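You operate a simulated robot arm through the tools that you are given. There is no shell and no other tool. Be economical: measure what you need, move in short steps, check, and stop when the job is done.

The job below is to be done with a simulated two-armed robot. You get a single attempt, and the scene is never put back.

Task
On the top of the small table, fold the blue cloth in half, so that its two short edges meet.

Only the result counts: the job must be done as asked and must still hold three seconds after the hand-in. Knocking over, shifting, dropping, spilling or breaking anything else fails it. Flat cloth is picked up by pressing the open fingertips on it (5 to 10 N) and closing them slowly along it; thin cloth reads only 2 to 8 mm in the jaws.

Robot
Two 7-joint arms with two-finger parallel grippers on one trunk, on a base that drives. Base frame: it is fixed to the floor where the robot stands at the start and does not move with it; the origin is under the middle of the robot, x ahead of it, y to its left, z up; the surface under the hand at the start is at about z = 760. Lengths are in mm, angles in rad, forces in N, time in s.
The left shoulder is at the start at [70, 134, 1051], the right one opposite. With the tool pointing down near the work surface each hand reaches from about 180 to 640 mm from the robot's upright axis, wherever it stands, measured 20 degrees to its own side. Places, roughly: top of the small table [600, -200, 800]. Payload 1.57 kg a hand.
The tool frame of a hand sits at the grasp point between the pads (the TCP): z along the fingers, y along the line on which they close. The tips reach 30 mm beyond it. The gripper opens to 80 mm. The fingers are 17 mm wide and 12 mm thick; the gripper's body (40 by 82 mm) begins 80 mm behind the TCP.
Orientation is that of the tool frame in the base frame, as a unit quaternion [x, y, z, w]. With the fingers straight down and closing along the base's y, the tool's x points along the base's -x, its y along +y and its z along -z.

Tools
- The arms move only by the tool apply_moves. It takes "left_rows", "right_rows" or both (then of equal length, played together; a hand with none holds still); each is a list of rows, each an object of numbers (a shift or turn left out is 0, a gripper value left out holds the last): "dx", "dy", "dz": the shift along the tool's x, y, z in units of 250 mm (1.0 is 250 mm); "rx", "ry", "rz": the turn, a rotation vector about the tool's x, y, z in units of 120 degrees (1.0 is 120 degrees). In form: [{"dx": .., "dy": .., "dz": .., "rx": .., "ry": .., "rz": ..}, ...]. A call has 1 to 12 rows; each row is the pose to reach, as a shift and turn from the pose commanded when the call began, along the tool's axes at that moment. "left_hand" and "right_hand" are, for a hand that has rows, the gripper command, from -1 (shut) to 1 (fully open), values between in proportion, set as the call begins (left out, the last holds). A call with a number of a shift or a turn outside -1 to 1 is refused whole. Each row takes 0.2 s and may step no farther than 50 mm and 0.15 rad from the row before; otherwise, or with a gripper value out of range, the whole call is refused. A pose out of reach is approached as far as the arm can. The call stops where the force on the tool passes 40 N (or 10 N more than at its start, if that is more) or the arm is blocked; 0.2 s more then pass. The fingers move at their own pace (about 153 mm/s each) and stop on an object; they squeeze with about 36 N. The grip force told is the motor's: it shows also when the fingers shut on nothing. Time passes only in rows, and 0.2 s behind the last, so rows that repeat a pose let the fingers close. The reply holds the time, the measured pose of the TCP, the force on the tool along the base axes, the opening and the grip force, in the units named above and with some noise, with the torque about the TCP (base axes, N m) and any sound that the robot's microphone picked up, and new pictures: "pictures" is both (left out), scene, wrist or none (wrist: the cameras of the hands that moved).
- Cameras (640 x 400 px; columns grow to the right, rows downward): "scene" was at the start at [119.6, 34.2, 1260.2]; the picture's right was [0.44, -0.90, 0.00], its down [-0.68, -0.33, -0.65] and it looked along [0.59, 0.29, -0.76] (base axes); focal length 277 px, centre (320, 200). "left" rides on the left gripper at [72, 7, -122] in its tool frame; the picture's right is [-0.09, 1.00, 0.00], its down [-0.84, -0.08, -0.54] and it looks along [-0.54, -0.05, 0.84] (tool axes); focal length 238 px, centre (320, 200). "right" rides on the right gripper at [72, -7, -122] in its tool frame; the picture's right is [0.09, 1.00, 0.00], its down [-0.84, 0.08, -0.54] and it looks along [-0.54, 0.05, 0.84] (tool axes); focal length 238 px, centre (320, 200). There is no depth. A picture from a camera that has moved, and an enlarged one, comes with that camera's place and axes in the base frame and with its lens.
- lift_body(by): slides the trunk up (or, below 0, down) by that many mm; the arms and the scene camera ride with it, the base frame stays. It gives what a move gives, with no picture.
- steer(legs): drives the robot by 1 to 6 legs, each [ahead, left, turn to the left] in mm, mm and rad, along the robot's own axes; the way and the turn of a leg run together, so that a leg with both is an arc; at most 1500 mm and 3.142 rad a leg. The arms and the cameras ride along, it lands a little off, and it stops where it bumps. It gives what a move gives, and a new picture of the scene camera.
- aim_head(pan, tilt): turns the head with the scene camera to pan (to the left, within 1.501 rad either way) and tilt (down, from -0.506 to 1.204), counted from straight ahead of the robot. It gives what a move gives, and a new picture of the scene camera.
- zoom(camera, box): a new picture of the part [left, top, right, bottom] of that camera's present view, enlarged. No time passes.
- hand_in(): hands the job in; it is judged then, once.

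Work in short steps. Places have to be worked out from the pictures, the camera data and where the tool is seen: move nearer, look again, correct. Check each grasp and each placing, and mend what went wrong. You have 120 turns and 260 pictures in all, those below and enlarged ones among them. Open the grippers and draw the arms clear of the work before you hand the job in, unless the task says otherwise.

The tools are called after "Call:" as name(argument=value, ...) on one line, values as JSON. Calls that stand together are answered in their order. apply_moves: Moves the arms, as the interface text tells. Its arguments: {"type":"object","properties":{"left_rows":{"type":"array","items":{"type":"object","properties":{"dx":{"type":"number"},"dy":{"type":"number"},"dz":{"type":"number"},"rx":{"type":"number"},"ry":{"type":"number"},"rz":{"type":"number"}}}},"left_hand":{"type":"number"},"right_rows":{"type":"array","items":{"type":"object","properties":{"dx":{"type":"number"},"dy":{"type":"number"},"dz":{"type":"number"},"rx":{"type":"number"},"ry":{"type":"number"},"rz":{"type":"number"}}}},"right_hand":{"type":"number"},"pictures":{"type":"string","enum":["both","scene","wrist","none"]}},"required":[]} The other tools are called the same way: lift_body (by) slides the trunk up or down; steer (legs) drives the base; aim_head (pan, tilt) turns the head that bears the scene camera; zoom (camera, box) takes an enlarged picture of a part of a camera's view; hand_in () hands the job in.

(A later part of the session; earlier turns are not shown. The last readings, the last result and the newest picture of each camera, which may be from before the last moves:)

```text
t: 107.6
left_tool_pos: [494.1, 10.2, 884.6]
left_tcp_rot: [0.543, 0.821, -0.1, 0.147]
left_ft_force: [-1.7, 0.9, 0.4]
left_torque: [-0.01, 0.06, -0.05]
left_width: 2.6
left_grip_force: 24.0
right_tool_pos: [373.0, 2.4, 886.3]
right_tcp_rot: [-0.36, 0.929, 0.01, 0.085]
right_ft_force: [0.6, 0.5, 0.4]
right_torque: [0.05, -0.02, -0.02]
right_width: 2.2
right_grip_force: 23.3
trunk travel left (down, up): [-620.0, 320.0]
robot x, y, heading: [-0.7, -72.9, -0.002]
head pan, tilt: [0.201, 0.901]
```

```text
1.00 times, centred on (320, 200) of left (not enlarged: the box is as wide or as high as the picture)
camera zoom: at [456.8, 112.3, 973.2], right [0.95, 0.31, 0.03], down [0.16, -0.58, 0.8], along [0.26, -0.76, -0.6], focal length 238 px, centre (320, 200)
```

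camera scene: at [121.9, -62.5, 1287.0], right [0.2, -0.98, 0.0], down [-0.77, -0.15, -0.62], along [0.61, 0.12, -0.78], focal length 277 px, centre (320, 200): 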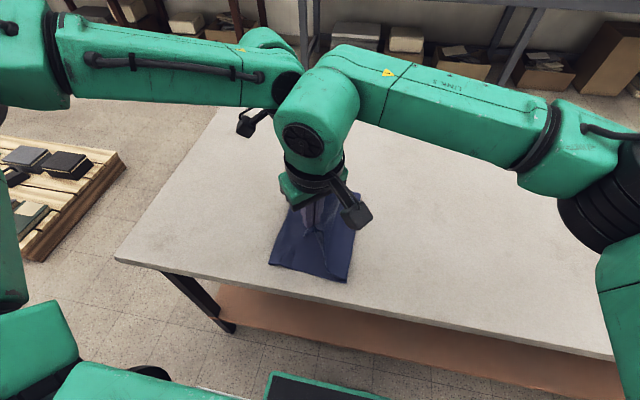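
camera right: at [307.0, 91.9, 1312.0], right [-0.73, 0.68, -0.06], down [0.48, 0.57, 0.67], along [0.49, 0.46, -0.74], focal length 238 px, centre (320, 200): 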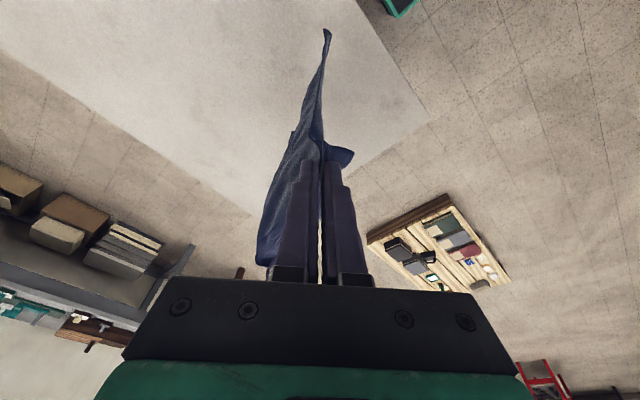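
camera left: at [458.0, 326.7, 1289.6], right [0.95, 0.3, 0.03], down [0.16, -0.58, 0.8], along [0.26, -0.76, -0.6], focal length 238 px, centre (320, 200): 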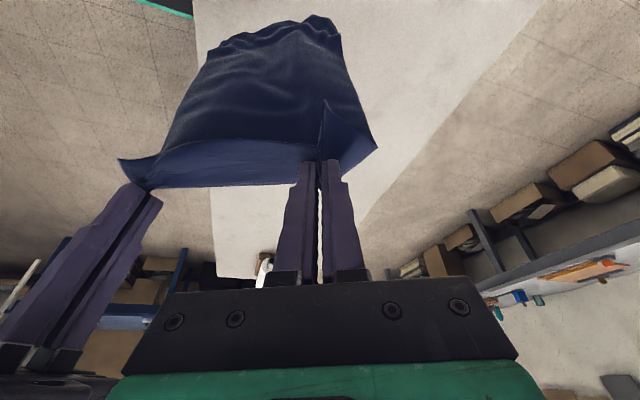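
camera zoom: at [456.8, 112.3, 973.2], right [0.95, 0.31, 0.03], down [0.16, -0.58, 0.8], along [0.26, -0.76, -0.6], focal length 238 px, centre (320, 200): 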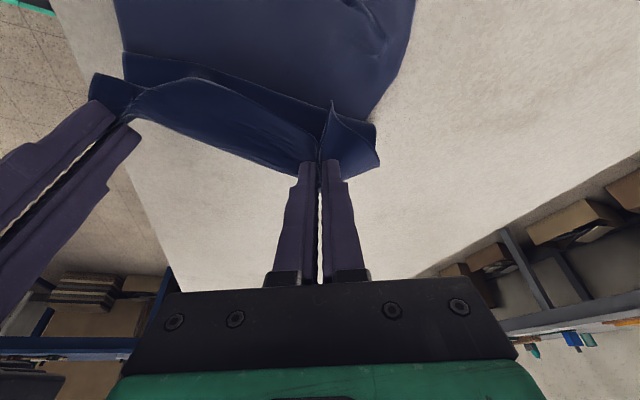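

The fold is coming over cleanly, but the crease is at y≈−66 with only ≈155 mm laid; it should be ≈200. The right pinch also takes up more cloth than the left. I'll go back, raise the left hand to even this out, and lay more before returning.

Call:
apply_moves(left_rows=[{"dx": -0.031, "dz": -0.084}, {"dx": -0.063, "dz": -0.168}], pictures="none")

Call:
lift_body(by=40)

Call:
steer(legs=[[0, -105, 0]])

Call:
lift_body(by=-15)

Call:
steer(legs=[[0, -25, 0]])

Call:
zoom(camera="right", box=[0, 0, 640, 400])

Call:
zoom(camera="left", box=[0, 0, 640, 400])

```text
t: 108.2
left_tool_pos: [493.6, 9.7, 928.0]
left_tcp_rot: [0.543, 0.821, -0.099, 0.146]
left_ft_force: [-4.4, 1.3, -2.0]
left_torque: [0.06, 0.14, -0.05]
left_width: 2.4
left_grip_force: 24.2
right_tool_pos: [374.3, 2.5, 886.9]
right_tcp_rot: [-0.359, 0.929, 0.01, 0.087]
right_ft_force: [4.3, -1.1, 2.2]
right_torque: [0.03, -0.2, -0.06]
right_width: 2.3
right_grip_force: 23.7
trunk travel left (down, up): [-620.0, 320.0]
robot x, y, heading: [0.6, -75.4, -0.003]
head pan, tilt: [0.201, 0.901]
```

```text
t: 109.1
left_tool_pos: [493.9, 9.6, 967.3]
left_tcp_rot: [0.544, 0.82, -0.1, 0.147]
left_ft_force: [-5.4, 1.2, -2.3]
left_torque: [0.07, 0.16, -0.12]
left_width: 2.8
left_grip_force: 24.2
right_tool_pos: [373.6, 3.5, 924.7]
right_tcp_rot: [-0.36, 0.929, 0.01, 0.086]
right_ft_force: [5.2, -1.1, 2.0]
right_torque: [-0.01, -0.15, -0.09]
right_width: 2.2
right_grip_force: 23.8
trunk travel left (down, up): [-660.0, 280.0]
robot x, y, heading: [-2.7, -75.4, -0.0]
head pan, tilt: [0.201, 0.901]
```

```text
t: 110.2
left_tool_pos: [494.8, -95.3, 968.0]
left_tcp_rot: [0.543, 0.821, -0.1, 0.147]
left_ft_force: [-5.8, 2.0, -2.6]
left_torque: [0.07, 0.16, -0.1]
left_width: 2.6
left_grip_force: 24.0
right_tool_pos: [372.8, -102.3, 925.6]
right_tcp_rot: [-0.359, 0.929, 0.01, 0.086]
right_ft_force: [5.0, -0.7, 2.7]
right_torque: [-0.02, -0.19, -0.09]
right_width: 2.6
right_grip_force: 23.7
trunk travel left (down, up): [-660.0, 280.0]
robot x, y, heading: [0.2, -180.2, -0.003]
head pan, tilt: [0.201, 0.901]
camera scene: at [121.6, -165.0, 1292.0], right [0.2, -0.98, 0.0], down [-0.77, -0.15, -0.62], along [0.61, 0.12, -0.78], focal length 277 px, centre (320, 200)
```

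scene: 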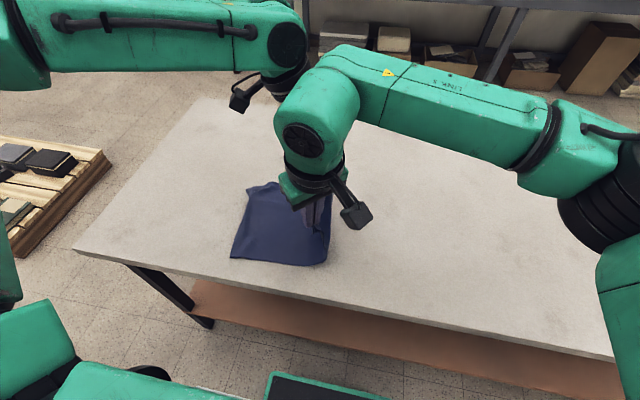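

```text
t: 110.9
left_tool_pos: [494.9, -95.1, 953.1]
left_tcp_rot: [0.543, 0.821, -0.099, 0.146]
left_ft_force: [-5.0, 0.7, -2.8]
left_torque: [0.08, 0.15, -0.1]
left_width: 2.5
left_grip_force: 23.7
right_tool_pos: [373.1, -102.3, 910.9]
right_tcp_rot: [-0.36, 0.929, 0.01, 0.084]
right_ft_force: [5.3, -0.4, 2.4]
right_torque: [0.0, -0.16, -0.07]
right_width: 2.4
right_grip_force: 23.6
trunk travel left (down, up): [-645.0, 295.0]
robot x, y, heading: [-2.9, -182.1, -0.003]
head pan, tilt: [0.201, 0.901]
```

```text
t: 111.7
left_tool_pos: [493.1, -117.7, 953.2]
left_tcp_rot: [0.543, 0.82, -0.1, 0.147]
left_ft_force: [-4.4, 2.4, -2.6]
left_torque: [0.08, 0.13, -0.08]
left_width: 2.6
left_grip_force: 23.6
right_tool_pos: [372.7, -123.5, 910.2]
right_tcp_rot: [-0.36, 0.929, 0.008, 0.086]
right_ft_force: [5.7, -1.7, 2.0]
right_torque: [-0.06, -0.2, -0.08]
right_width: 2.4
right_grip_force: 24.2
trunk travel left (down, up): [-645.0, 295.0]
robot x, y, heading: [-0.6, -206.1, -0.001]
head pan, tilt: [0.201, 0.901]
camera scene: at [121.4, -186.6, 1276.9], right [0.2, -0.98, 0.0], down [-0.77, -0.16, -0.62], along [0.61, 0.12, -0.78], focal length 277 px, centre (320, 200)
```

scene: 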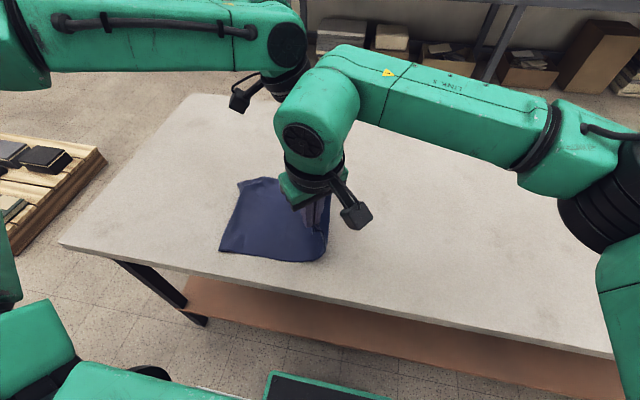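

```text
1.00 times, centred on (320, 200) of right (not enlarged: the box is as wide or as high as the picture)
camera zoom: at [307.0, -186.1, 1019.6], right [-0.73, 0.68, -0.06], down [0.47, 0.57, 0.67], along [0.49, 0.46, -0.74], focal length 238 px, centre (320, 200)
```

zoom: 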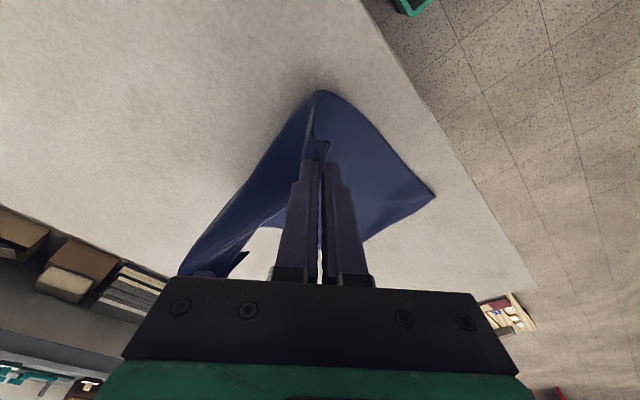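

```text
1.00 times, centred on (320, 200) of left (not enlarged: the box is as wide or as high as the picture)
camera zoom: at [456.9, -13.7, 1042.2], right [0.95, 0.31, 0.03], down [0.17, -0.58, 0.8], along [0.26, -0.76, -0.6], focal length 238 px, centre (320, 200)
```

zoom: 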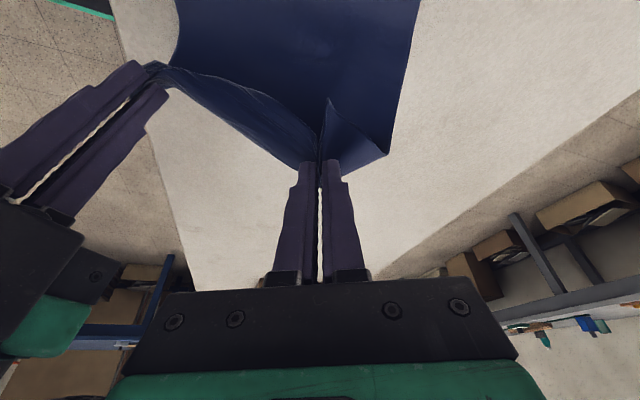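

The edge slid a little (C≈67). I'll ease the tension between the hands. Lowering here should let the loop roll outward to y≈−130, and then I'll come back low.

Call:
apply_moves(left_rows=[{"dx": 0.01, "dy": -0.022, "dz": -0.003}, {"dx": 0.017, "dy": -0.044, "dz": -0.006}], pictures="none")

Call:
lift_body(by=-45)

Call:
zoom(camera="right", box=[0, 0, 640, 400])

Call:
steer(legs=[[0, 60, 0]])

Call:
zoom(camera="right", box=[0, 0, 640, 400])

```text
t: 112.3
left_tool_pos: [481.0, -118.6, 953.0]
left_tcp_rot: [0.543, 0.821, -0.1, 0.146]
left_ft_force: [-0.2, 0.6, 0.1]
left_torque: [0.0, -0.06, -0.01]
left_width: 2.1
left_grip_force: 23.9
right_tool_pos: [372.8, -125.2, 910.4]
right_tcp_rot: [-0.36, 0.929, 0.01, 0.086]
right_ft_force: [0.3, 0.5, 0.3]
right_torque: [0.0, 0.01, -0.01]
right_width: 2.0
right_grip_force: 23.4
trunk travel left (down, up): [-645.0, 295.0]
robot x, y, heading: [-3.7, -206.0, -0.001]
head pan, tilt: [0.201, 0.901]
```

```text
t: 113.2
left_tool_pos: [480.8, -118.7, 908.1]
left_tcp_rot: [0.543, 0.821, -0.099, 0.146]
left_ft_force: [-0.4, -0.4, 0.1]
left_torque: [-0.01, -0.01, 0.01]
left_width: 2.6
left_grip_force: 23.5
right_tool_pos: [372.1, -126.7, 866.1]
right_tcp_rot: [-0.36, 0.929, 0.009, 0.086]
right_ft_force: [-0.4, 0.2, 0.5]
right_torque: [-0.01, 0.02, 0.0]
right_width: 2.3
right_grip_force: 23.8
trunk travel left (down, up): [-600.0, 340.0]
robot x, y, heading: [-1.6, -205.5, -0.004]
head pan, tilt: [0.201, 0.901]
```

```text
1.00 times, centred on (320, 200) of right (not enlarged: the box is as wide or as high as the picture)
camera zoom: at [306.7, -188.5, 974.8], right [-0.73, 0.68, -0.06], down [0.47, 0.57, 0.67], along [0.49, 0.46, -0.74], focal length 238 px, centre (320, 200)
```

zoom: 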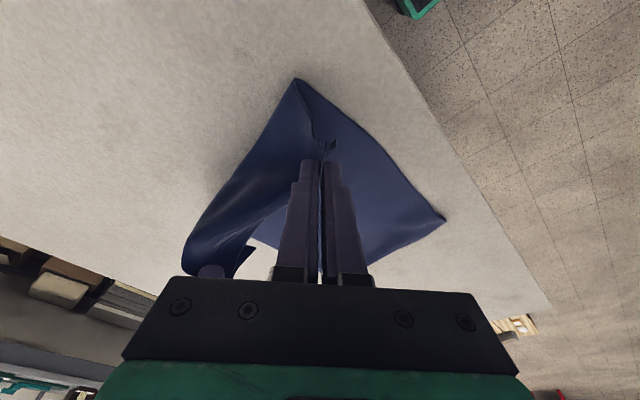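

```text
t: 114.1
left_tool_pos: [482.4, -58.7, 908.3]
left_tcp_rot: [0.543, 0.821, -0.1, 0.146]
left_ft_force: [0.7, 0.0, -0.2]
left_torque: [0.02, -0.04, -0.02]
left_width: 2.5
left_grip_force: 24.0
right_tool_pos: [374.3, -66.0, 865.3]
right_tcp_rot: [-0.36, 0.929, 0.009, 0.086]
right_ft_force: [0.1, 0.2, 0.2]
right_torque: [-0.03, 0.02, 0.01]
right_width: 2.1
right_grip_force: 24.0
trunk travel left (down, up): [-600.0, 340.0]
robot x, y, heading: [-2.4, -145.5, -0.002]
head pan, tilt: [0.201, 0.901]
camera scene: at [121.6, -130.3, 1232.0], right [0.2, -0.98, 0.0], down [-0.77, -0.15, -0.62], along [0.61, 0.12, -0.78], focal length 277 px, centre (320, 200)
```

scene: 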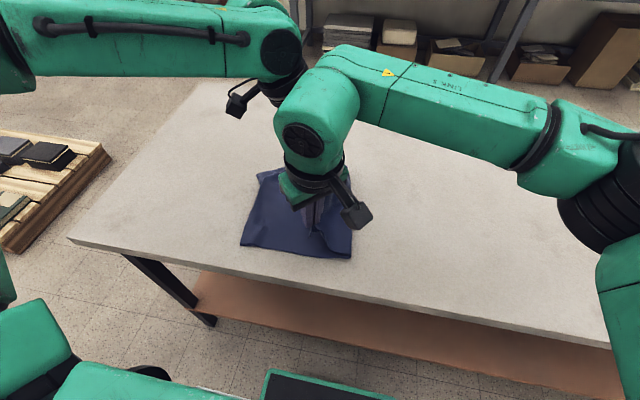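

```text
1.00 times, centred on (320, 200) of right (not enlarged: the box is as wide or as high as the picture)
camera zoom: at [307.2, -129.1, 974.7], right [-0.73, 0.68, -0.06], down [0.47, 0.57, 0.67], along [0.49, 0.46, -0.74], focal length 238 px, centre (320, 200)
```

zoom: 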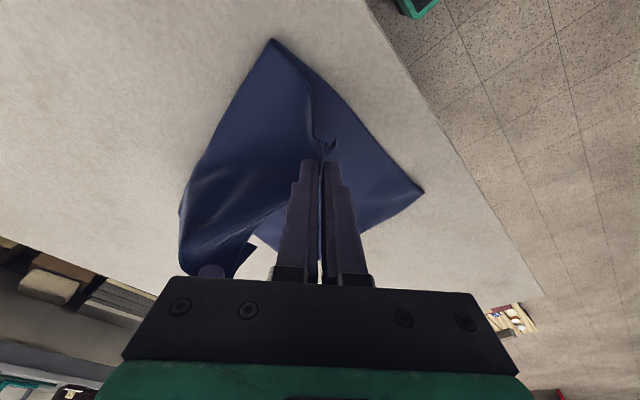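

The near side now measures ≈214 mm from C (350, 71) to the crease (−143), about half. I'll drive +75, then bring the left hand further over and down to even with its target (y≈75).

Call:
steer(legs=[[0, 75, 0]])

Call:
apply_moves(left_rows=[{"dx": 0.085, "dy": 0.028, "dz": 0.032}, {"dx": 0.17, "dy": 0.056, "dz": 0.065}, {"dx": 0.254, "dy": 0.084, "dz": 0.097}], pictures="wrist")

Call:
zoom(camera="right", box=[0, 0, 640, 400])

```text
t: 115.2
left_tool_pos: [481.6, 13.7, 908.0]
left_tcp_rot: [0.543, 0.82, -0.101, 0.147]
left_ft_force: [-0.3, 0.0, -0.6]
left_torque: [0.01, -0.01, 0.01]
left_width: 1.9
left_grip_force: 23.6
right_tool_pos: [374.2, 6.9, 866.1]
right_tcp_rot: [-0.36, 0.929, 0.009, 0.086]
right_ft_force: [0.6, -0.1, 0.9]
right_torque: [-0.01, -0.01, 0.01]
right_width: 2.3
right_grip_force: 24.1
trunk travel left (down, up): [-600.0, 340.0]
robot x, y, heading: [-4.3, -71.3, -0.006]
head pan, tilt: [0.201, 0.901]
camera scene: at [121.8, -56.1, 1232.0], right [0.2, -0.98, 0.0], down [-0.77, -0.15, -0.62], along [0.61, 0.12, -0.78], focal length 277 px, centre (320, 200)
```

scene: 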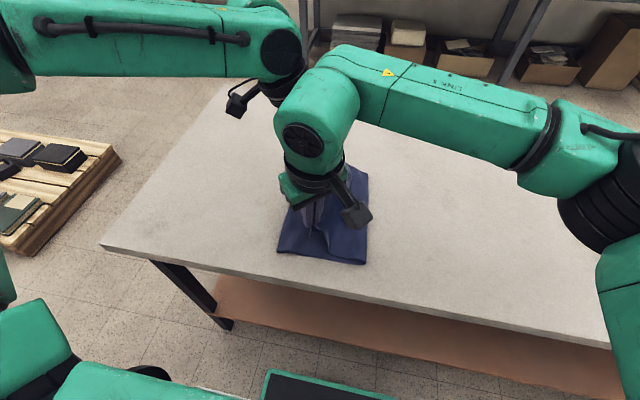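

```text
t: 116.0
left_tool_pos: [482.0, 67.6, 864.2]
left_tcp_rot: [0.543, 0.821, -0.099, 0.147]
left_ft_force: [0.2, 0.6, -1.0]
left_torque: [0.0, 0.0, -0.04]
left_width: 2.1
left_grip_force: 23.8
right_tool_pos: [375.1, 7.3, 865.9]
right_tcp_rot: [-0.359, 0.929, 0.009, 0.086]
right_ft_force: [0.3, -0.4, -0.2]
right_torque: [0.0, -0.07, -0.01]
right_width: 2.1
right_grip_force: 23.4
trunk travel left (down, up): [-600.0, 340.0]
robot x, y, heading: [-4.2, -72.5, -0.002]
head pan, tilt: [0.201, 0.901]
camera left: at [444.9, 170.9, 953.2], right [0.95, 0.31, 0.03], down [0.16, -0.58, 0.8], along [0.26, -0.76, -0.6], focal length 238 px, centre (320, 200)
```

left: 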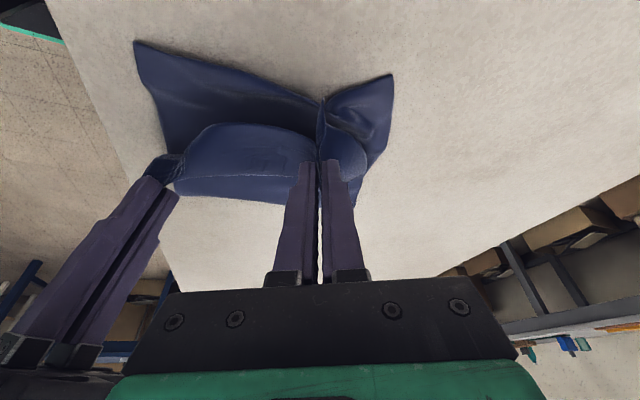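

```text
1.00 times, centred on (320, 200) of right (not enlarged: the box is as wide or as high as the picture)
camera zoom: at [307.6, -55.1, 974.7], right [-0.73, 0.68, -0.06], down [0.47, 0.57, 0.67], along [0.49, 0.46, -0.74], focal length 238 px, centre (320, 200)
```

zoom: 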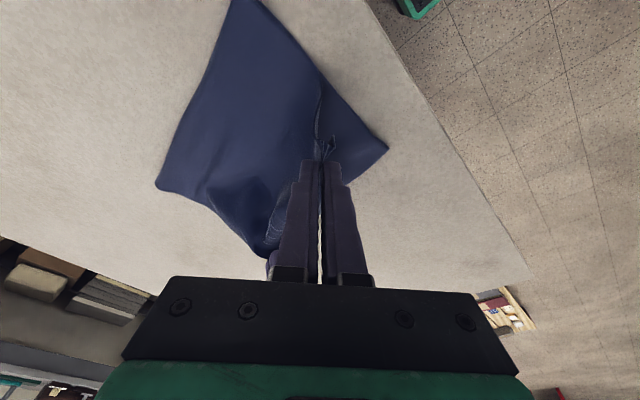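

The fold lies well. The right pinch sits ≈76 mm of cloth from its edge and the left only ≈18. I'll back off, get low so the crease isn't pulled, move the left hand 25 mm further, then come in low.

Call:
steer(legs=[[0, -75, 0]])

Call:
lift_body(by=-40)

Call:
apply_moves(left_rows=[{"dx": 0.044, "dy": 0.019, "dz": -0.016}, {"dx": 0.087, "dy": 0.038, "dz": -0.032}], pictures="none")

Call:
steer(legs=[[0, 60, 0]])

Call:
zoom(camera="right", box=[0, 0, 640, 400])

Call:
zoom(camera="left", box=[0, 0, 640, 400])

```text
t: 117.0
left_tool_pos: [481.0, -8.1, 864.7]
left_tcp_rot: [0.544, 0.82, -0.099, 0.145]
left_ft_force: [-0.2, -0.1, -0.4]
left_torque: [-0.01, -0.01, 0.01]
left_width: 2.3
left_grip_force: 23.4
right_tool_pos: [372.6, -69.7, 864.9]
right_tcp_rot: [-0.36, 0.929, 0.01, 0.086]
right_ft_force: [-0.3, 0.1, -0.2]
right_torque: [0.01, 0.01, 0.0]
right_width: 2.4
right_grip_force: 23.6
trunk travel left (down, up): [-600.0, 340.0]
robot x, y, heading: [-2.2, -145.9, -0.004]
head pan, tilt: [0.201, 0.901]
camera scene: at [121.5, -132.5, 1232.0], right [0.19, -0.98, 0.0], down [-0.77, -0.15, -0.62], along [0.61, 0.12, -0.78], focal length 277 px, centre (320, 200)
```

scene: 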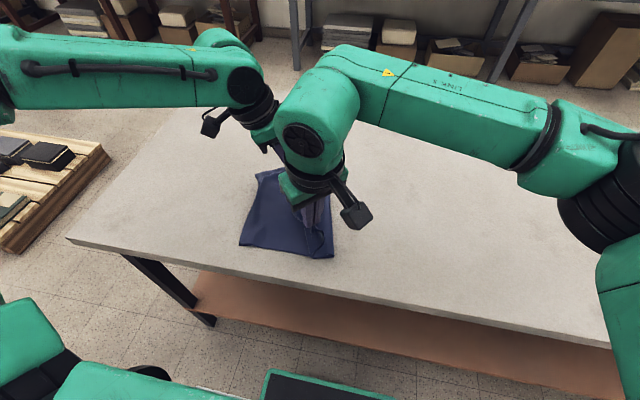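

```text
t: 117.8
left_tool_pos: [481.1, -8.1, 823.6]
left_tcp_rot: [0.543, 0.821, -0.099, 0.147]
left_ft_force: [-0.3, 0.1, -0.3]
left_torque: [0.0, -0.02, 0.01]
left_width: 2.4
left_grip_force: 24.0
right_tool_pos: [373.8, -68.7, 826.3]
right_tcp_rot: [-0.359, 0.929, 0.009, 0.086]
right_ft_force: [0.3, -0.5, 0.1]
right_torque: [-0.02, 0.04, -0.01]
right_width: 2.1
right_grip_force: 24.2
trunk travel left (down, up): [-560.0, 380.0]
robot x, y, heading: [-4.1, -144.3, -0.005]
head pan, tilt: [0.201, 0.901]
```

```text
t: 118.4
left_tool_pos: [481.1, 17.8, 823.8]
left_tcp_rot: [0.544, 0.82, -0.101, 0.146]
left_ft_force: [0.1, -0.7, 0.1]
left_torque: [-0.03, 0.0, 0.01]
left_width: 2.3
left_grip_force: 23.9
right_tool_pos: [373.4, -69.4, 826.0]
right_tcp_rot: [-0.359, 0.929, 0.009, 0.086]
right_ft_force: [0.8, 0.2, 0.1]
right_torque: [-0.02, 0.03, -0.03]
right_width: 2.2
right_grip_force: 23.3
trunk travel left (down, up): [-560.0, 380.0]
robot x, y, heading: [-1.7, -145.2, -0.003]
head pan, tilt: [0.201, 0.901]
```

```text
t: 119.4
left_tool_pos: [481.0, 77.1, 823.0]
left_tcp_rot: [0.544, 0.82, -0.1, 0.146]
left_ft_force: [-0.1, 0.6, -0.3]
left_torque: [-0.03, -0.02, -0.03]
left_width: 2.4
left_grip_force: 23.9
right_tool_pos: [375.4, -9.3, 825.2]
right_tcp_rot: [-0.358, 0.93, 0.009, 0.087]
right_ft_force: [-0.4, 0.3, 0.3]
right_torque: [-0.02, 0.02, -0.01]
right_width: 1.9
right_grip_force: 24.4
trunk travel left (down, up): [-560.0, 380.0]
robot x, y, heading: [-4.6, -91.8, -0.004]
head pan, tilt: [0.201, 0.901]
camera scene: at [121.7, -71.5, 1192.0], right [0.19, -0.98, 0.0], down [-0.77, -0.15, -0.62], along [0.61, 0.12, -0.78], focal length 277 px, centre (320, 200)
```

scene: 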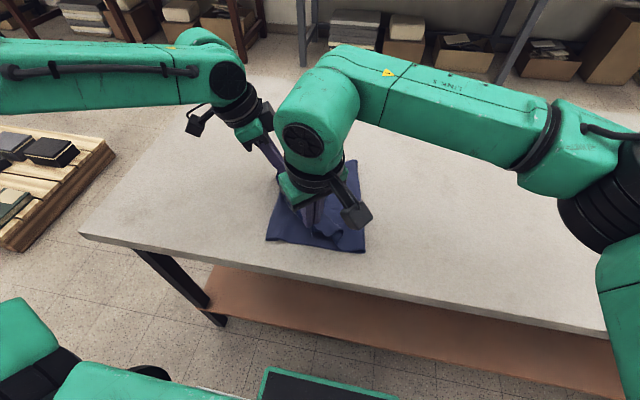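

```text
1.00 times, centred on (320, 200) of right (not enlarged: the box is as wide or as high as the picture)
camera zoom: at [307.4, -70.8, 934.7], right [-0.73, 0.68, -0.06], down [0.47, 0.57, 0.67], along [0.49, 0.46, -0.74], focal length 238 px, centre (320, 200)
```

zoom: 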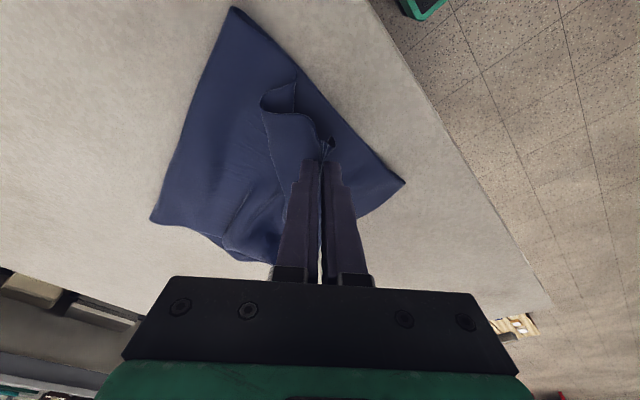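

```text
1.00 times, centred on (320, 200) of left (not enlarged: the box is as wide or as high as the picture)
camera zoom: at [444.7, 180.5, 912.7], right [0.95, 0.31, 0.03], down [0.16, -0.58, 0.8], along [0.26, -0.76, -0.6], focal length 238 px, centre (320, 200)
```

zoom: 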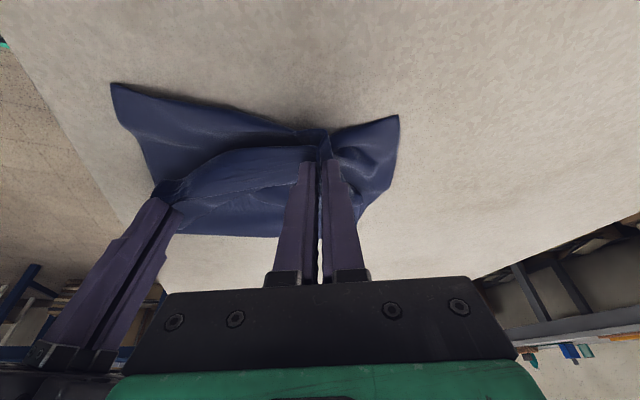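

Near enough: the left pinch is at y≈67 and the right at ≈−7 with its strip flopping forward. I'll lower to the table, open, and retreat along the tool axes for a look.

Call:
lift_body(by=-30)

Call:
apply_moves(left_rows=[{"dx": 0}, {"dx": 0}], right_rows=[{"dx": 0}, {"dx": 0}], left_hand=-0.5, right_hand=-0.3, pictures="none")

Call:
apply_moves(left_rows=[{"dz": -0.1}, {"dz": -0.25}, {"dz": -0.35, "dx": 0.1}, {"dz": -0.4, "dx": 0.25}, {"dz": -0.4, "dx": 0.4}], right_rows=[{"dz": -0.1}, {"dz": -0.25}, {"dz": -0.4, "dx": 0.1}, {"dz": -0.4, "dx": 0.25}, {"dz": -0.4, "dx": 0.4}], pictures="none")

Call:
zoom(camera="scene", box=[220, 120, 420, 270])

Call:
zoom(camera="left", box=[0, 0, 640, 400])

```text
t: 120.1
left_tool_pos: [481.9, 77.3, 794.8]
left_tcp_rot: [0.544, 0.82, -0.098, 0.147]
left_ft_force: [-1.8, 0.3, 8.5]
left_torque: [-0.03, 0.03, -0.03]
left_width: 2.2
left_grip_force: 23.9
right_tool_pos: [373.9, -8.5, 795.8]
right_tcp_rot: [-0.359, 0.929, 0.009, 0.086]
right_ft_force: [1.1, 1.4, 2.1]
right_torque: [0.04, 0.01, -0.02]
right_width: 2.3
right_grip_force: 23.6
trunk travel left (down, up): [-530.0, 410.0]
robot x, y, heading: [-1.0, -86.9, -0.003]
head pan, tilt: [0.201, 0.901]
```

```text
t: 120.7
left_tool_pos: [480.3, 77.2, 794.5]
left_tcp_rot: [0.544, 0.82, -0.099, 0.147]
left_ft_force: [0.8, 1.8, 8.0]
left_torque: [-0.07, 0.01, -0.01]
left_width: 18.4
left_grip_force: 0.0
right_tool_pos: [372.3, -9.6, 795.8]
right_tcp_rot: [-0.359, 0.929, 0.009, 0.086]
right_ft_force: [0.1, 0.4, 0.8]
right_torque: [-0.02, -0.01, -0.01]
right_width: 27.6
right_grip_force: 0.1
trunk travel left (down, up): [-530.0, 410.0]
robot x, y, heading: [-3.6, -88.0, -0.004]
head pan, tilt: [0.201, 0.901]
```

```text
t: 121.9
left_tool_pos: [430.2, 194.5, 853.8]
left_tcp_rot: [0.545, 0.819, -0.099, 0.147]
left_ft_force: [-0.8, -0.6, -0.3]
left_torque: [0.01, -0.01, -0.02]
left_width: 20.1
left_grip_force: 0.0
right_tool_pos: [282.2, -85.3, 877.3]
right_tcp_rot: [-0.358, 0.929, 0.01, 0.087]
right_ft_force: [-0.5, -0.6, -0.2]
right_torque: [-0.02, -0.01, 0.02]
right_width: 28.1
right_grip_force: 0.0
trunk travel left (down, up): [-530.0, 410.0]
robot x, y, heading: [-1.4, -87.1, -0.006]
head pan, tilt: [0.201, 0.901]
```

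```text
2.67 times, centred on (320, 195) of scene
camera zoom: at [120.7, -72.0, 1162.2], right [0.19, -0.98, 0.0], down [-0.77, -0.15, -0.62], along [0.61, 0.12, -0.78], focal length 739 px, centre (320, 213)
```

zoom: 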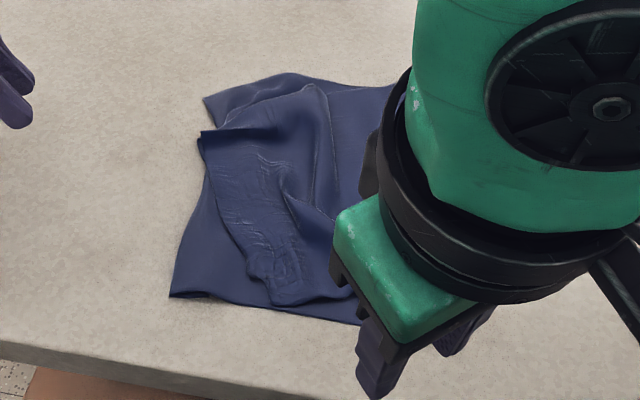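

```text
1.00 times, centred on (320, 200) of left (not enlarged: the box is as wide or as high as the picture)
camera zoom: at [393.5, 297.8, 943.2], right [0.95, 0.31, 0.03], down [0.16, -0.58, 0.8], along [0.26, -0.76, -0.6], focal length 238 px, centre (320, 200)
```

zoom: 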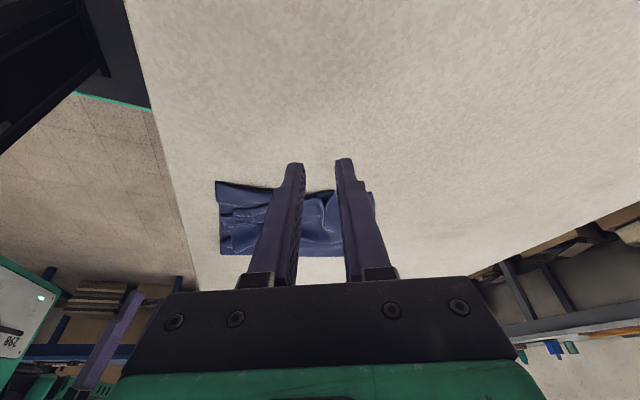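

The view is blocked, so I'll move the right hand aside and raise the trunk to look from above.

Call:
apply_moves(right_rows=[{"dx": 0.1, "dy": -0.112, "dz": -0.05}, {"dx": 0.2, "dy": -0.224, "dz": -0.1}, {"dx": 0.3, "dy": -0.336, "dz": -0.15}, {"dx": 0.397, "dy": -0.448, "dz": -0.2}], pictures="none")

Call:
lift_body(by=150)

Call:
zoom(camera="scene", box=[240, 150, 420, 290])

```text
t: 122.9
left_tool_pos: [431.1, 192.9, 854.2]
left_tcp_rot: [0.545, 0.82, -0.099, 0.146]
left_ft_force: [-0.9, -0.2, 0.8]
left_torque: [0.01, 0.0, -0.05]
left_width: 20.1
left_grip_force: 0.1
right_tool_pos: [277.9, -239.0, 915.7]
right_tcp_rot: [-0.359, 0.929, 0.01, 0.088]
right_ft_force: [0.9, -0.5, 0.6]
right_torque: [0.01, 0.01, -0.02]
right_width: 28.0
right_grip_force: 0.1
trunk travel left (down, up): [-530.0, 410.0]
robot x, y, heading: [-2.9, -88.3, -0.005]
head pan, tilt: [0.201, 0.901]
```

```text
t: 124.7
left_tool_pos: [430.9, 194.3, 1002.8]
left_tcp_rot: [0.544, 0.82, -0.1, 0.147]
left_ft_force: [-1.0, 0.2, -0.3]
left_torque: [-0.02, -0.03, -0.03]
left_width: 19.6
left_grip_force: 0.1
right_tool_pos: [279.4, -236.3, 1064.3]
right_tcp_rot: [-0.359, 0.929, 0.009, 0.087]
right_ft_force: [0.1, 0.3, 0.5]
right_torque: [-0.04, -0.01, 0.0]
right_width: 28.1
right_grip_force: 0.1
trunk travel left (down, up): [-680.0, 260.0]
robot x, y, heading: [-1.3, -86.4, -0.008]
head pan, tilt: [0.201, 0.901]
```

```text
2.86 times, centred on (330, 220) of scene
camera zoom: at [121.9, -72.2, 1312.0], right [0.19, -0.98, 0.0], down [-0.77, -0.15, -0.62], along [0.61, 0.12, -0.78], focal length 792 px, centre (291, 143)
```

zoom: 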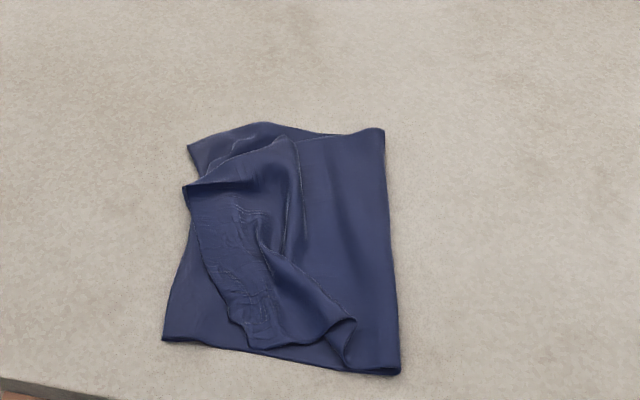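

Now the top's free edge is clear: corner A′ is near (479, 89), and the B′ end is bunched near (352, 3). The lower corners are C (351, 70) and D (533, 103). I'll pull the top corners out one at a time, starting with A′ using the left hand.

Call:
lift_body(by=-55)

Call:
apply_moves(left_rows=[{"dx": -0.066, "dy": -0.005, "dz": 0.166}, {"dx": -0.132, "dy": -0.01, "dz": 0.333}, {"dx": -0.198, "dy": -0.016, "dz": 0.5}, {"dx": -0.264, "dy": -0.021, "dz": 0.666}], left_hand=0.0, pictures="wrist")

Call:
zoom(camera="left", box=[180, 80, 460, 260])

```text
t: 125.7
left_tool_pos: [431.6, 194.4, 948.2]
left_tcp_rot: [0.544, 0.82, -0.099, 0.146]
left_ft_force: [0.0, -0.1, -0.5]
left_torque: [0.02, 0.02, -0.06]
left_width: 20.1
left_grip_force: 0.0
right_tool_pos: [278.8, -237.3, 1011.0]
right_tcp_rot: [-0.359, 0.929, 0.009, 0.087]
right_ft_force: [0.2, 0.0, -0.1]
right_torque: [-0.01, -0.01, -0.04]
right_width: 27.8
right_grip_force: 0.0
trunk travel left (down, up): [-625.0, 315.0]
robot x, y, heading: [1.7, -88.4, -0.004]
head pan, tilt: [0.201, 0.901]
```

```text
t: 126.7
left_tool_pos: [472.0, 80.4, 814.1]
left_tcp_rot: [0.543, 0.821, -0.099, 0.147]
left_ft_force: [-0.4, 0.0, 0.6]
left_torque: [-0.01, 0.04, 0.0]
left_width: 39.9
left_grip_force: 0.0
right_tool_pos: [281.0, -236.0, 1009.9]
right_tcp_rot: [-0.359, 0.93, 0.009, 0.086]
right_ft_force: [1.3, 0.6, 0.4]
right_torque: [0.03, -0.02, -0.02]
right_width: 28.1
right_grip_force: 0.1
trunk travel left (down, up): [-625.0, 315.0]
robot x, y, heading: [-1.6, -86.1, -0.007]
head pan, tilt: [0.201, 0.901]
camera left: at [435.8, 183.0, 903.8], right [0.95, 0.31, 0.03], down [0.16, -0.58, 0.8], along [0.26, -0.76, -0.6], focal length 238 px, centre (320, 200)
```

left: 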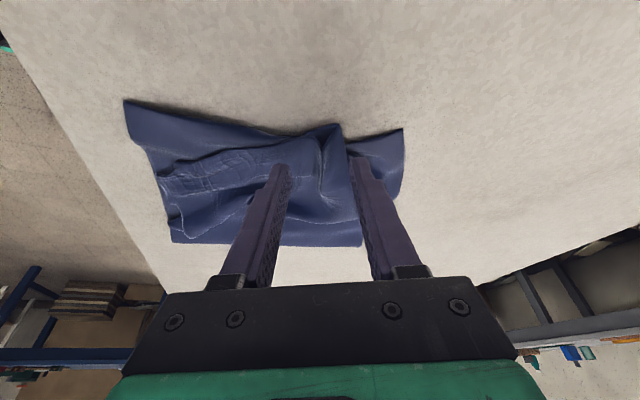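

```text
2.22 times, centred on (320, 170) of left
camera zoom: at [435.8, 183.0, 903.8], right [0.95, 0.31, 0.03], down [0.16, -0.58, 0.8], along [0.26, -0.76, -0.6], focal length 530 px, centre (320, 267)
```

zoom: 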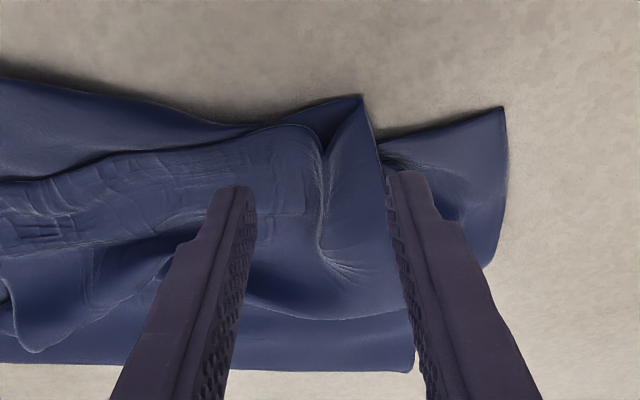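

The fingers straddle the standing ridge beside A′. I'll lower slightly and pinch that ridge.

Call:
apply_moves(left_rows=[{"dx": 0.011, "dz": 0.03}, {"dx": 0.02, "dz": 0.056}], pictures="none")

Call:
apply_moves(left_rows=[{"dx": 0}], left_hand=-0.5, pictures="none")

Call:
apply_moves(left_rows=[{"dx": 0}, {"dx": 0}, {"dx": 0}], left_hand=-1, pictures="none")

Call:
apply_moves(left_rows=[{"dx": -0.021, "dz": -0.056}, {"dx": -0.042, "dz": -0.112}], pictures="wrist")

```text
t: 127.2
left_tool_pos: [470.9, 81.8, 800.0]
left_tcp_rot: [0.543, 0.821, -0.098, 0.147]
left_ft_force: [0.2, -0.1, -0.3]
left_torque: [0.01, -0.02, 0.04]
left_width: 40.0
left_grip_force: 0.0
right_tool_pos: [279.9, -235.8, 1009.7]
right_tcp_rot: [-0.358, 0.93, 0.01, 0.086]
right_ft_force: [-0.2, -0.2, -0.3]
right_torque: [-0.04, 0.01, 0.0]
right_width: 28.3
right_grip_force: 0.0
trunk travel left (down, up): [-625.0, 315.0]
robot x, y, heading: [-3.5, -88.5, -0.005]
head pan, tilt: [0.201, 0.901]
```

```text
t: 127.7
left_tool_pos: [471.8, 82.1, 800.9]
left_tcp_rot: [0.544, 0.82, -0.099, 0.145]
left_ft_force: [-0.3, -0.1, -0.4]
left_torque: [0.02, -0.05, -0.03]
left_width: 20.0
left_grip_force: 0.1
right_tool_pos: [281.5, -236.3, 1010.0]
right_tcp_rot: [-0.359, 0.929, 0.011, 0.086]
right_ft_force: [-0.2, 0.3, 0.1]
right_torque: [-0.03, -0.01, -0.01]
right_width: 27.8
right_grip_force: 0.0
trunk travel left (down, up): [-625.0, 315.0]
robot x, y, heading: [-3.5, -90.3, -0.006]
head pan, tilt: [0.201, 0.901]
```

```text
t: 128.4
left_tool_pos: [471.9, 82.2, 799.8]
left_tcp_rot: [0.543, 0.821, -0.101, 0.146]
left_ft_force: [-0.2, -0.3, -0.6]
left_torque: [0.02, 0.0, -0.01]
left_width: 2.3
left_grip_force: 23.6
right_tool_pos: [279.7, -236.2, 1009.5]
right_tcp_rot: [-0.358, 0.929, 0.009, 0.086]
right_ft_force: [0.2, -0.2, -0.6]
right_torque: [-0.02, -0.01, 0.02]
right_width: 28.0
right_grip_force: 0.2
trunk travel left (down, up): [-625.0, 315.0]
robot x, y, heading: [-1.0, -88.7, -0.004]
head pan, tilt: [0.201, 0.901]
```

```text
t: 129.1
left_tool_pos: [471.8, 81.7, 831.4]
left_tcp_rot: [0.545, 0.82, -0.099, 0.146]
left_ft_force: [-0.1, 0.2, -0.6]
left_torque: [-0.01, 0.0, -0.04]
left_width: 2.4
left_grip_force: 23.8
right_tool_pos: [278.8, -236.9, 1011.5]
right_tcp_rot: [-0.358, 0.93, 0.009, 0.086]
right_ft_force: [0.4, -0.4, -0.3]
right_torque: [0.03, -0.01, 0.01]
right_width: 27.9
right_grip_force: 0.0
trunk travel left (down, up): [-625.0, 315.0]
robot x, y, heading: [-0.5, -86.9, -0.005]
head pan, tilt: [0.201, 0.901]
camera left: at [434.8, 184.2, 920.0], right [0.95, 0.31, 0.03], down [0.16, -0.58, 0.8], along [0.26, -0.76, -0.6], focal length 238 px, centre (320, 200)
```

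left: 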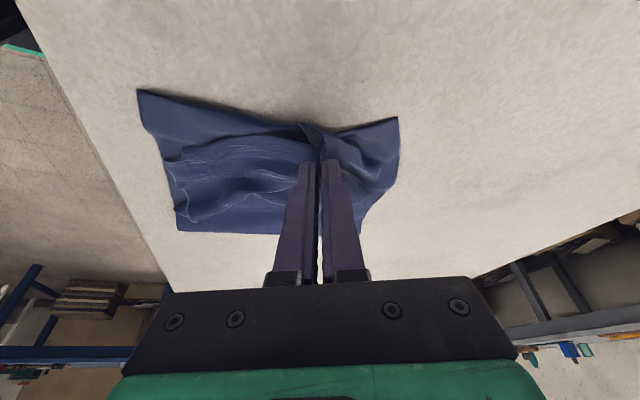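

Held, with the bottom layer unaffected. I'll drag A′ outward (+60 x, +12 y), lower, release and look.

Call:
apply_moves(left_rows=[{"dx": -0.022, "dy": 0.12, "dz": 0.008}, {"dx": -0.044, "dy": 0.24, "dz": 0.017}, {"dx": -0.005, "dy": 0.24, "dz": 0.122}], pictures="none")

Call:
apply_moves(left_rows=[{"dx": 0}, {"dx": 0}], left_hand=-0.4, pictures="none")

Call:
apply_moves(left_rows=[{"dz": -0.12}, {"dz": -0.25}, {"dz": -0.35, "dx": 0.15}, {"dz": -0.4, "dx": 0.3}], pictures="none")

Call:
zoom(camera="scene", box=[230, 130, 430, 280])

```text
t: 129.8
left_tool_pos: [531.7, 95.2, 802.9]
left_tcp_rot: [0.544, 0.82, -0.098, 0.147]
left_ft_force: [-1.6, -0.3, 3.3]
left_torque: [-0.01, -0.02, 0.03]
left_width: 2.4
left_grip_force: 23.8
right_tool_pos: [278.7, -236.5, 1010.9]
right_tcp_rot: [-0.358, 0.93, 0.009, 0.086]
right_ft_force: [-0.6, -0.7, -0.6]
right_torque: [-0.03, 0.01, 0.03]
right_width: 28.1
right_grip_force: 0.1
trunk travel left (down, up): [-625.0, 315.0]
robot x, y, heading: [1.4, -91.1, -0.006]
head pan, tilt: [0.201, 0.901]
```

```text
t: 130.4
left_tool_pos: [531.1, 96.7, 801.3]
left_tcp_rot: [0.544, 0.82, -0.099, 0.147]
left_ft_force: [0.3, -0.3, 0.6]
left_torque: [0.02, 0.03, -0.01]
left_width: 23.9
left_grip_force: 0.0
right_tool_pos: [279.7, -237.0, 1010.2]
right_tcp_rot: [-0.359, 0.929, 0.01, 0.086]
right_ft_force: [-0.6, 0.0, -0.6]
right_torque: [-0.01, -0.03, 0.02]
right_width: 28.0
right_grip_force: 0.1
trunk travel left (down, up): [-625.0, 315.0]
robot x, y, heading: [-5.6, -87.9, -0.007]
head pan, tilt: [0.201, 0.901]
```

```text
t: 131.4
left_tool_pos: [492.7, 193.1, 868.0]
left_tcp_rot: [0.544, 0.82, -0.1, 0.147]
left_ft_force: [-0.1, -0.6, -0.4]
left_torque: [0.02, 0.01, 0.0]
left_width: 24.0
left_grip_force: 0.0
right_tool_pos: [278.1, -236.2, 1011.4]
right_tcp_rot: [-0.36, 0.929, 0.009, 0.086]
right_ft_force: [0.1, -0.1, -0.4]
right_torque: [-0.02, 0.03, 0.01]
right_width: 28.1
right_grip_force: 0.1
trunk travel left (down, up): [-625.0, 315.0]
robot x, y, heading: [-2.5, -89.2, -0.006]
head pan, tilt: [0.201, 0.901]
```

```text
2.67 times, centred on (330, 205) of scene
camera zoom: at [121.1, -71.2, 1257.1], right [0.19, -0.98, 0.0], down [-0.77, -0.15, -0.62], along [0.61, 0.12, -0.78], focal length 739 px, centre (293, 187)
```

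zoom: 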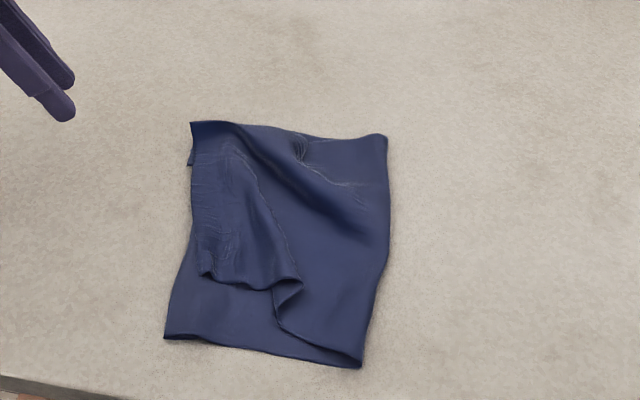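

A′ is now at about (560, 110), right by D. Next, B′ is at about (402, 53) and should go to C (351, 71). The left hand moves over it.

Call:
apply_moves(left_rows=[{"dx": -0.075, "dy": -0.12, "dz": 0.06}, {"dx": -0.151, "dy": -0.241, "dz": 0.14}, {"dx": -0.226, "dy": -0.361, "dz": 0.24}, {"dx": -0.302, "dy": -0.482, "dz": 0.339}], left_hand=0.0, pictures="none")

Call:
zoom(camera="left", box=[160, 80, 480, 280])

```text
t: 132.4
left_tool_pos: [418.6, 50.5, 818.2]
left_tcp_rot: [0.544, 0.821, -0.099, 0.146]
left_ft_force: [0.0, -0.9, -0.3]
left_torque: [0.0, -0.02, -0.01]
left_width: 40.1
left_grip_force: 0.1
right_tool_pos: [279.2, -237.9, 1010.7]
right_tcp_rot: [-0.359, 0.929, 0.01, 0.086]
right_ft_force: [-0.1, 0.1, -1.4]
right_torque: [0.02, 0.0, -0.01]
right_width: 28.1
right_grip_force: 0.0
trunk travel left (down, up): [-625.0, 315.0]
robot x, y, heading: [-2.1, -90.8, -0.001]
head pan, tilt: [0.201, 0.901]
```

```text
2.00 times, centred on (320, 180) of left
camera zoom: at [382.3, 152.6, 908.1], right [0.95, 0.31, 0.03], down [0.16, -0.58, 0.8], along [0.26, -0.76, -0.6], focal length 477 px, centre (320, 240)
```

zoom: 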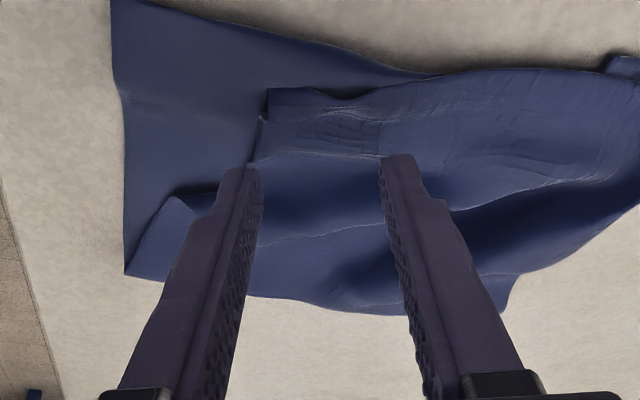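

B′ is near (399, 55), slightly raised. I'll shift 8 mm closer to the corner, lower to light contact and pinch.

Call:
apply_moves(left_rows=[{"dx": 0.035, "dy": -0.022, "dz": 0.02}, {"dx": 0.06, "dy": -0.022, "dz": 0.074}], pictures="none")

Call:
apply_moves(left_rows=[{"dx": 0}], left_hand=-0.4, pictures="none")

Call:
apply_moves(left_rows=[{"dx": 0}], left_hand=-0.7, pictures="none")

Call:
apply_moves(left_rows=[{"dx": 0}, {"dx": 0}, {"dx": 0}], left_hand=-1, pictures="none")

Call:
zoom(camera="left", box=[160, 80, 480, 280])

```text
t: 133.1
left_tool_pos: [411.1, 55.5, 796.7]
left_tcp_rot: [0.544, 0.82, -0.099, 0.146]
left_ft_force: [0.4, 0.5, 2.1]
left_torque: [0.02, -0.11, -0.02]
left_width: 40.3
left_grip_force: 0.1
right_tool_pos: [279.6, -236.6, 1010.4]
right_tcp_rot: [-0.359, 0.929, 0.009, 0.086]
right_ft_force: [0.1, -0.3, -0.5]
right_torque: [-0.01, -0.02, -0.04]
right_width: 27.9
right_grip_force: 0.1
trunk travel left (down, up): [-625.0, 315.0]
robot x, y, heading: [0.7, -89.1, -0.003]
head pan, tilt: [0.201, 0.901]
```

```text
t: 133.4
left_tool_pos: [410.8, 56.0, 795.5]
left_tcp_rot: [0.544, 0.82, -0.1, 0.145]
left_ft_force: [0.6, 0.0, -0.6]
left_torque: [0.0, 0.04, 0.0]
left_width: 23.9
left_grip_force: 0.1
right_tool_pos: [278.1, -236.7, 1009.3]
right_tcp_rot: [-0.359, 0.929, 0.009, 0.086]
right_ft_force: [-0.2, 0.5, -0.6]
right_torque: [0.0, 0.0, -0.03]
right_width: 28.2
right_grip_force: 0.1
trunk travel left (down, up): [-625.0, 315.0]
robot x, y, heading: [-1.0, -87.1, -0.004]
head pan, tilt: [0.201, 0.901]
```

```text
t: 133.8
left_tool_pos: [410.5, 55.8, 795.1]
left_tcp_rot: [0.544, 0.82, -0.1, 0.147]
left_ft_force: [0.0, -0.1, -0.1]
left_torque: [0.02, 0.02, 0.01]
left_width: 11.9
left_grip_force: 0.1
right_tool_pos: [279.2, -236.2, 1009.6]
right_tcp_rot: [-0.358, 0.93, 0.01, 0.087]
right_ft_force: [-0.8, -0.1, 0.5]
right_torque: [0.02, 0.03, -0.01]
right_width: 28.2
right_grip_force: 0.0
trunk travel left (down, up): [-625.0, 315.0]
robot x, y, heading: [-0.1, -89.4, -0.006]
head pan, tilt: [0.201, 0.901]
```

```text
t: 134.7
left_tool_pos: [410.9, 56.0, 795.9]
left_tcp_rot: [0.543, 0.821, -0.099, 0.146]
left_ft_force: [-0.1, -0.1, 0.3]
left_torque: [-0.02, -0.03, -0.02]
left_width: 2.4
left_grip_force: 23.6
right_tool_pos: [278.8, -236.2, 1009.3]
right_tcp_rot: [-0.358, 0.93, 0.009, 0.086]
right_ft_force: [0.2, 0.2, 0.4]
right_torque: [0.02, -0.01, 0.0]
right_width: 28.1
right_grip_force: 0.0
trunk travel left (down, up): [-625.0, 315.0]
robot x, y, heading: [-5.9, -86.3, -0.004]
head pan, tilt: [0.201, 0.901]
```

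```text
2.00 times, centred on (320, 180) of left
camera zoom: at [374.6, 158.4, 885.0], right [0.95, 0.31, 0.03], down [0.16, -0.58, 0.8], along [0.26, -0.76, -0.6], focal length 477 px, centre (320, 240)
```

zoom: 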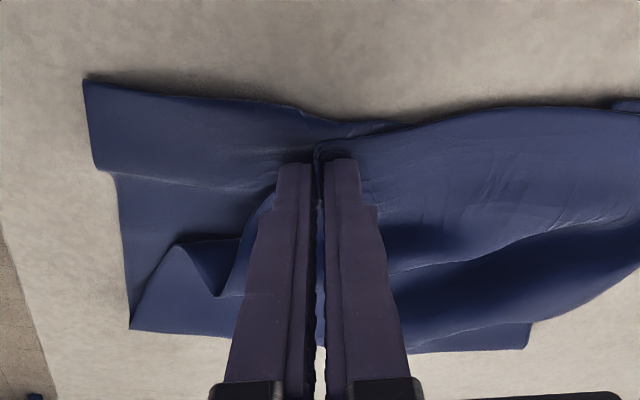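

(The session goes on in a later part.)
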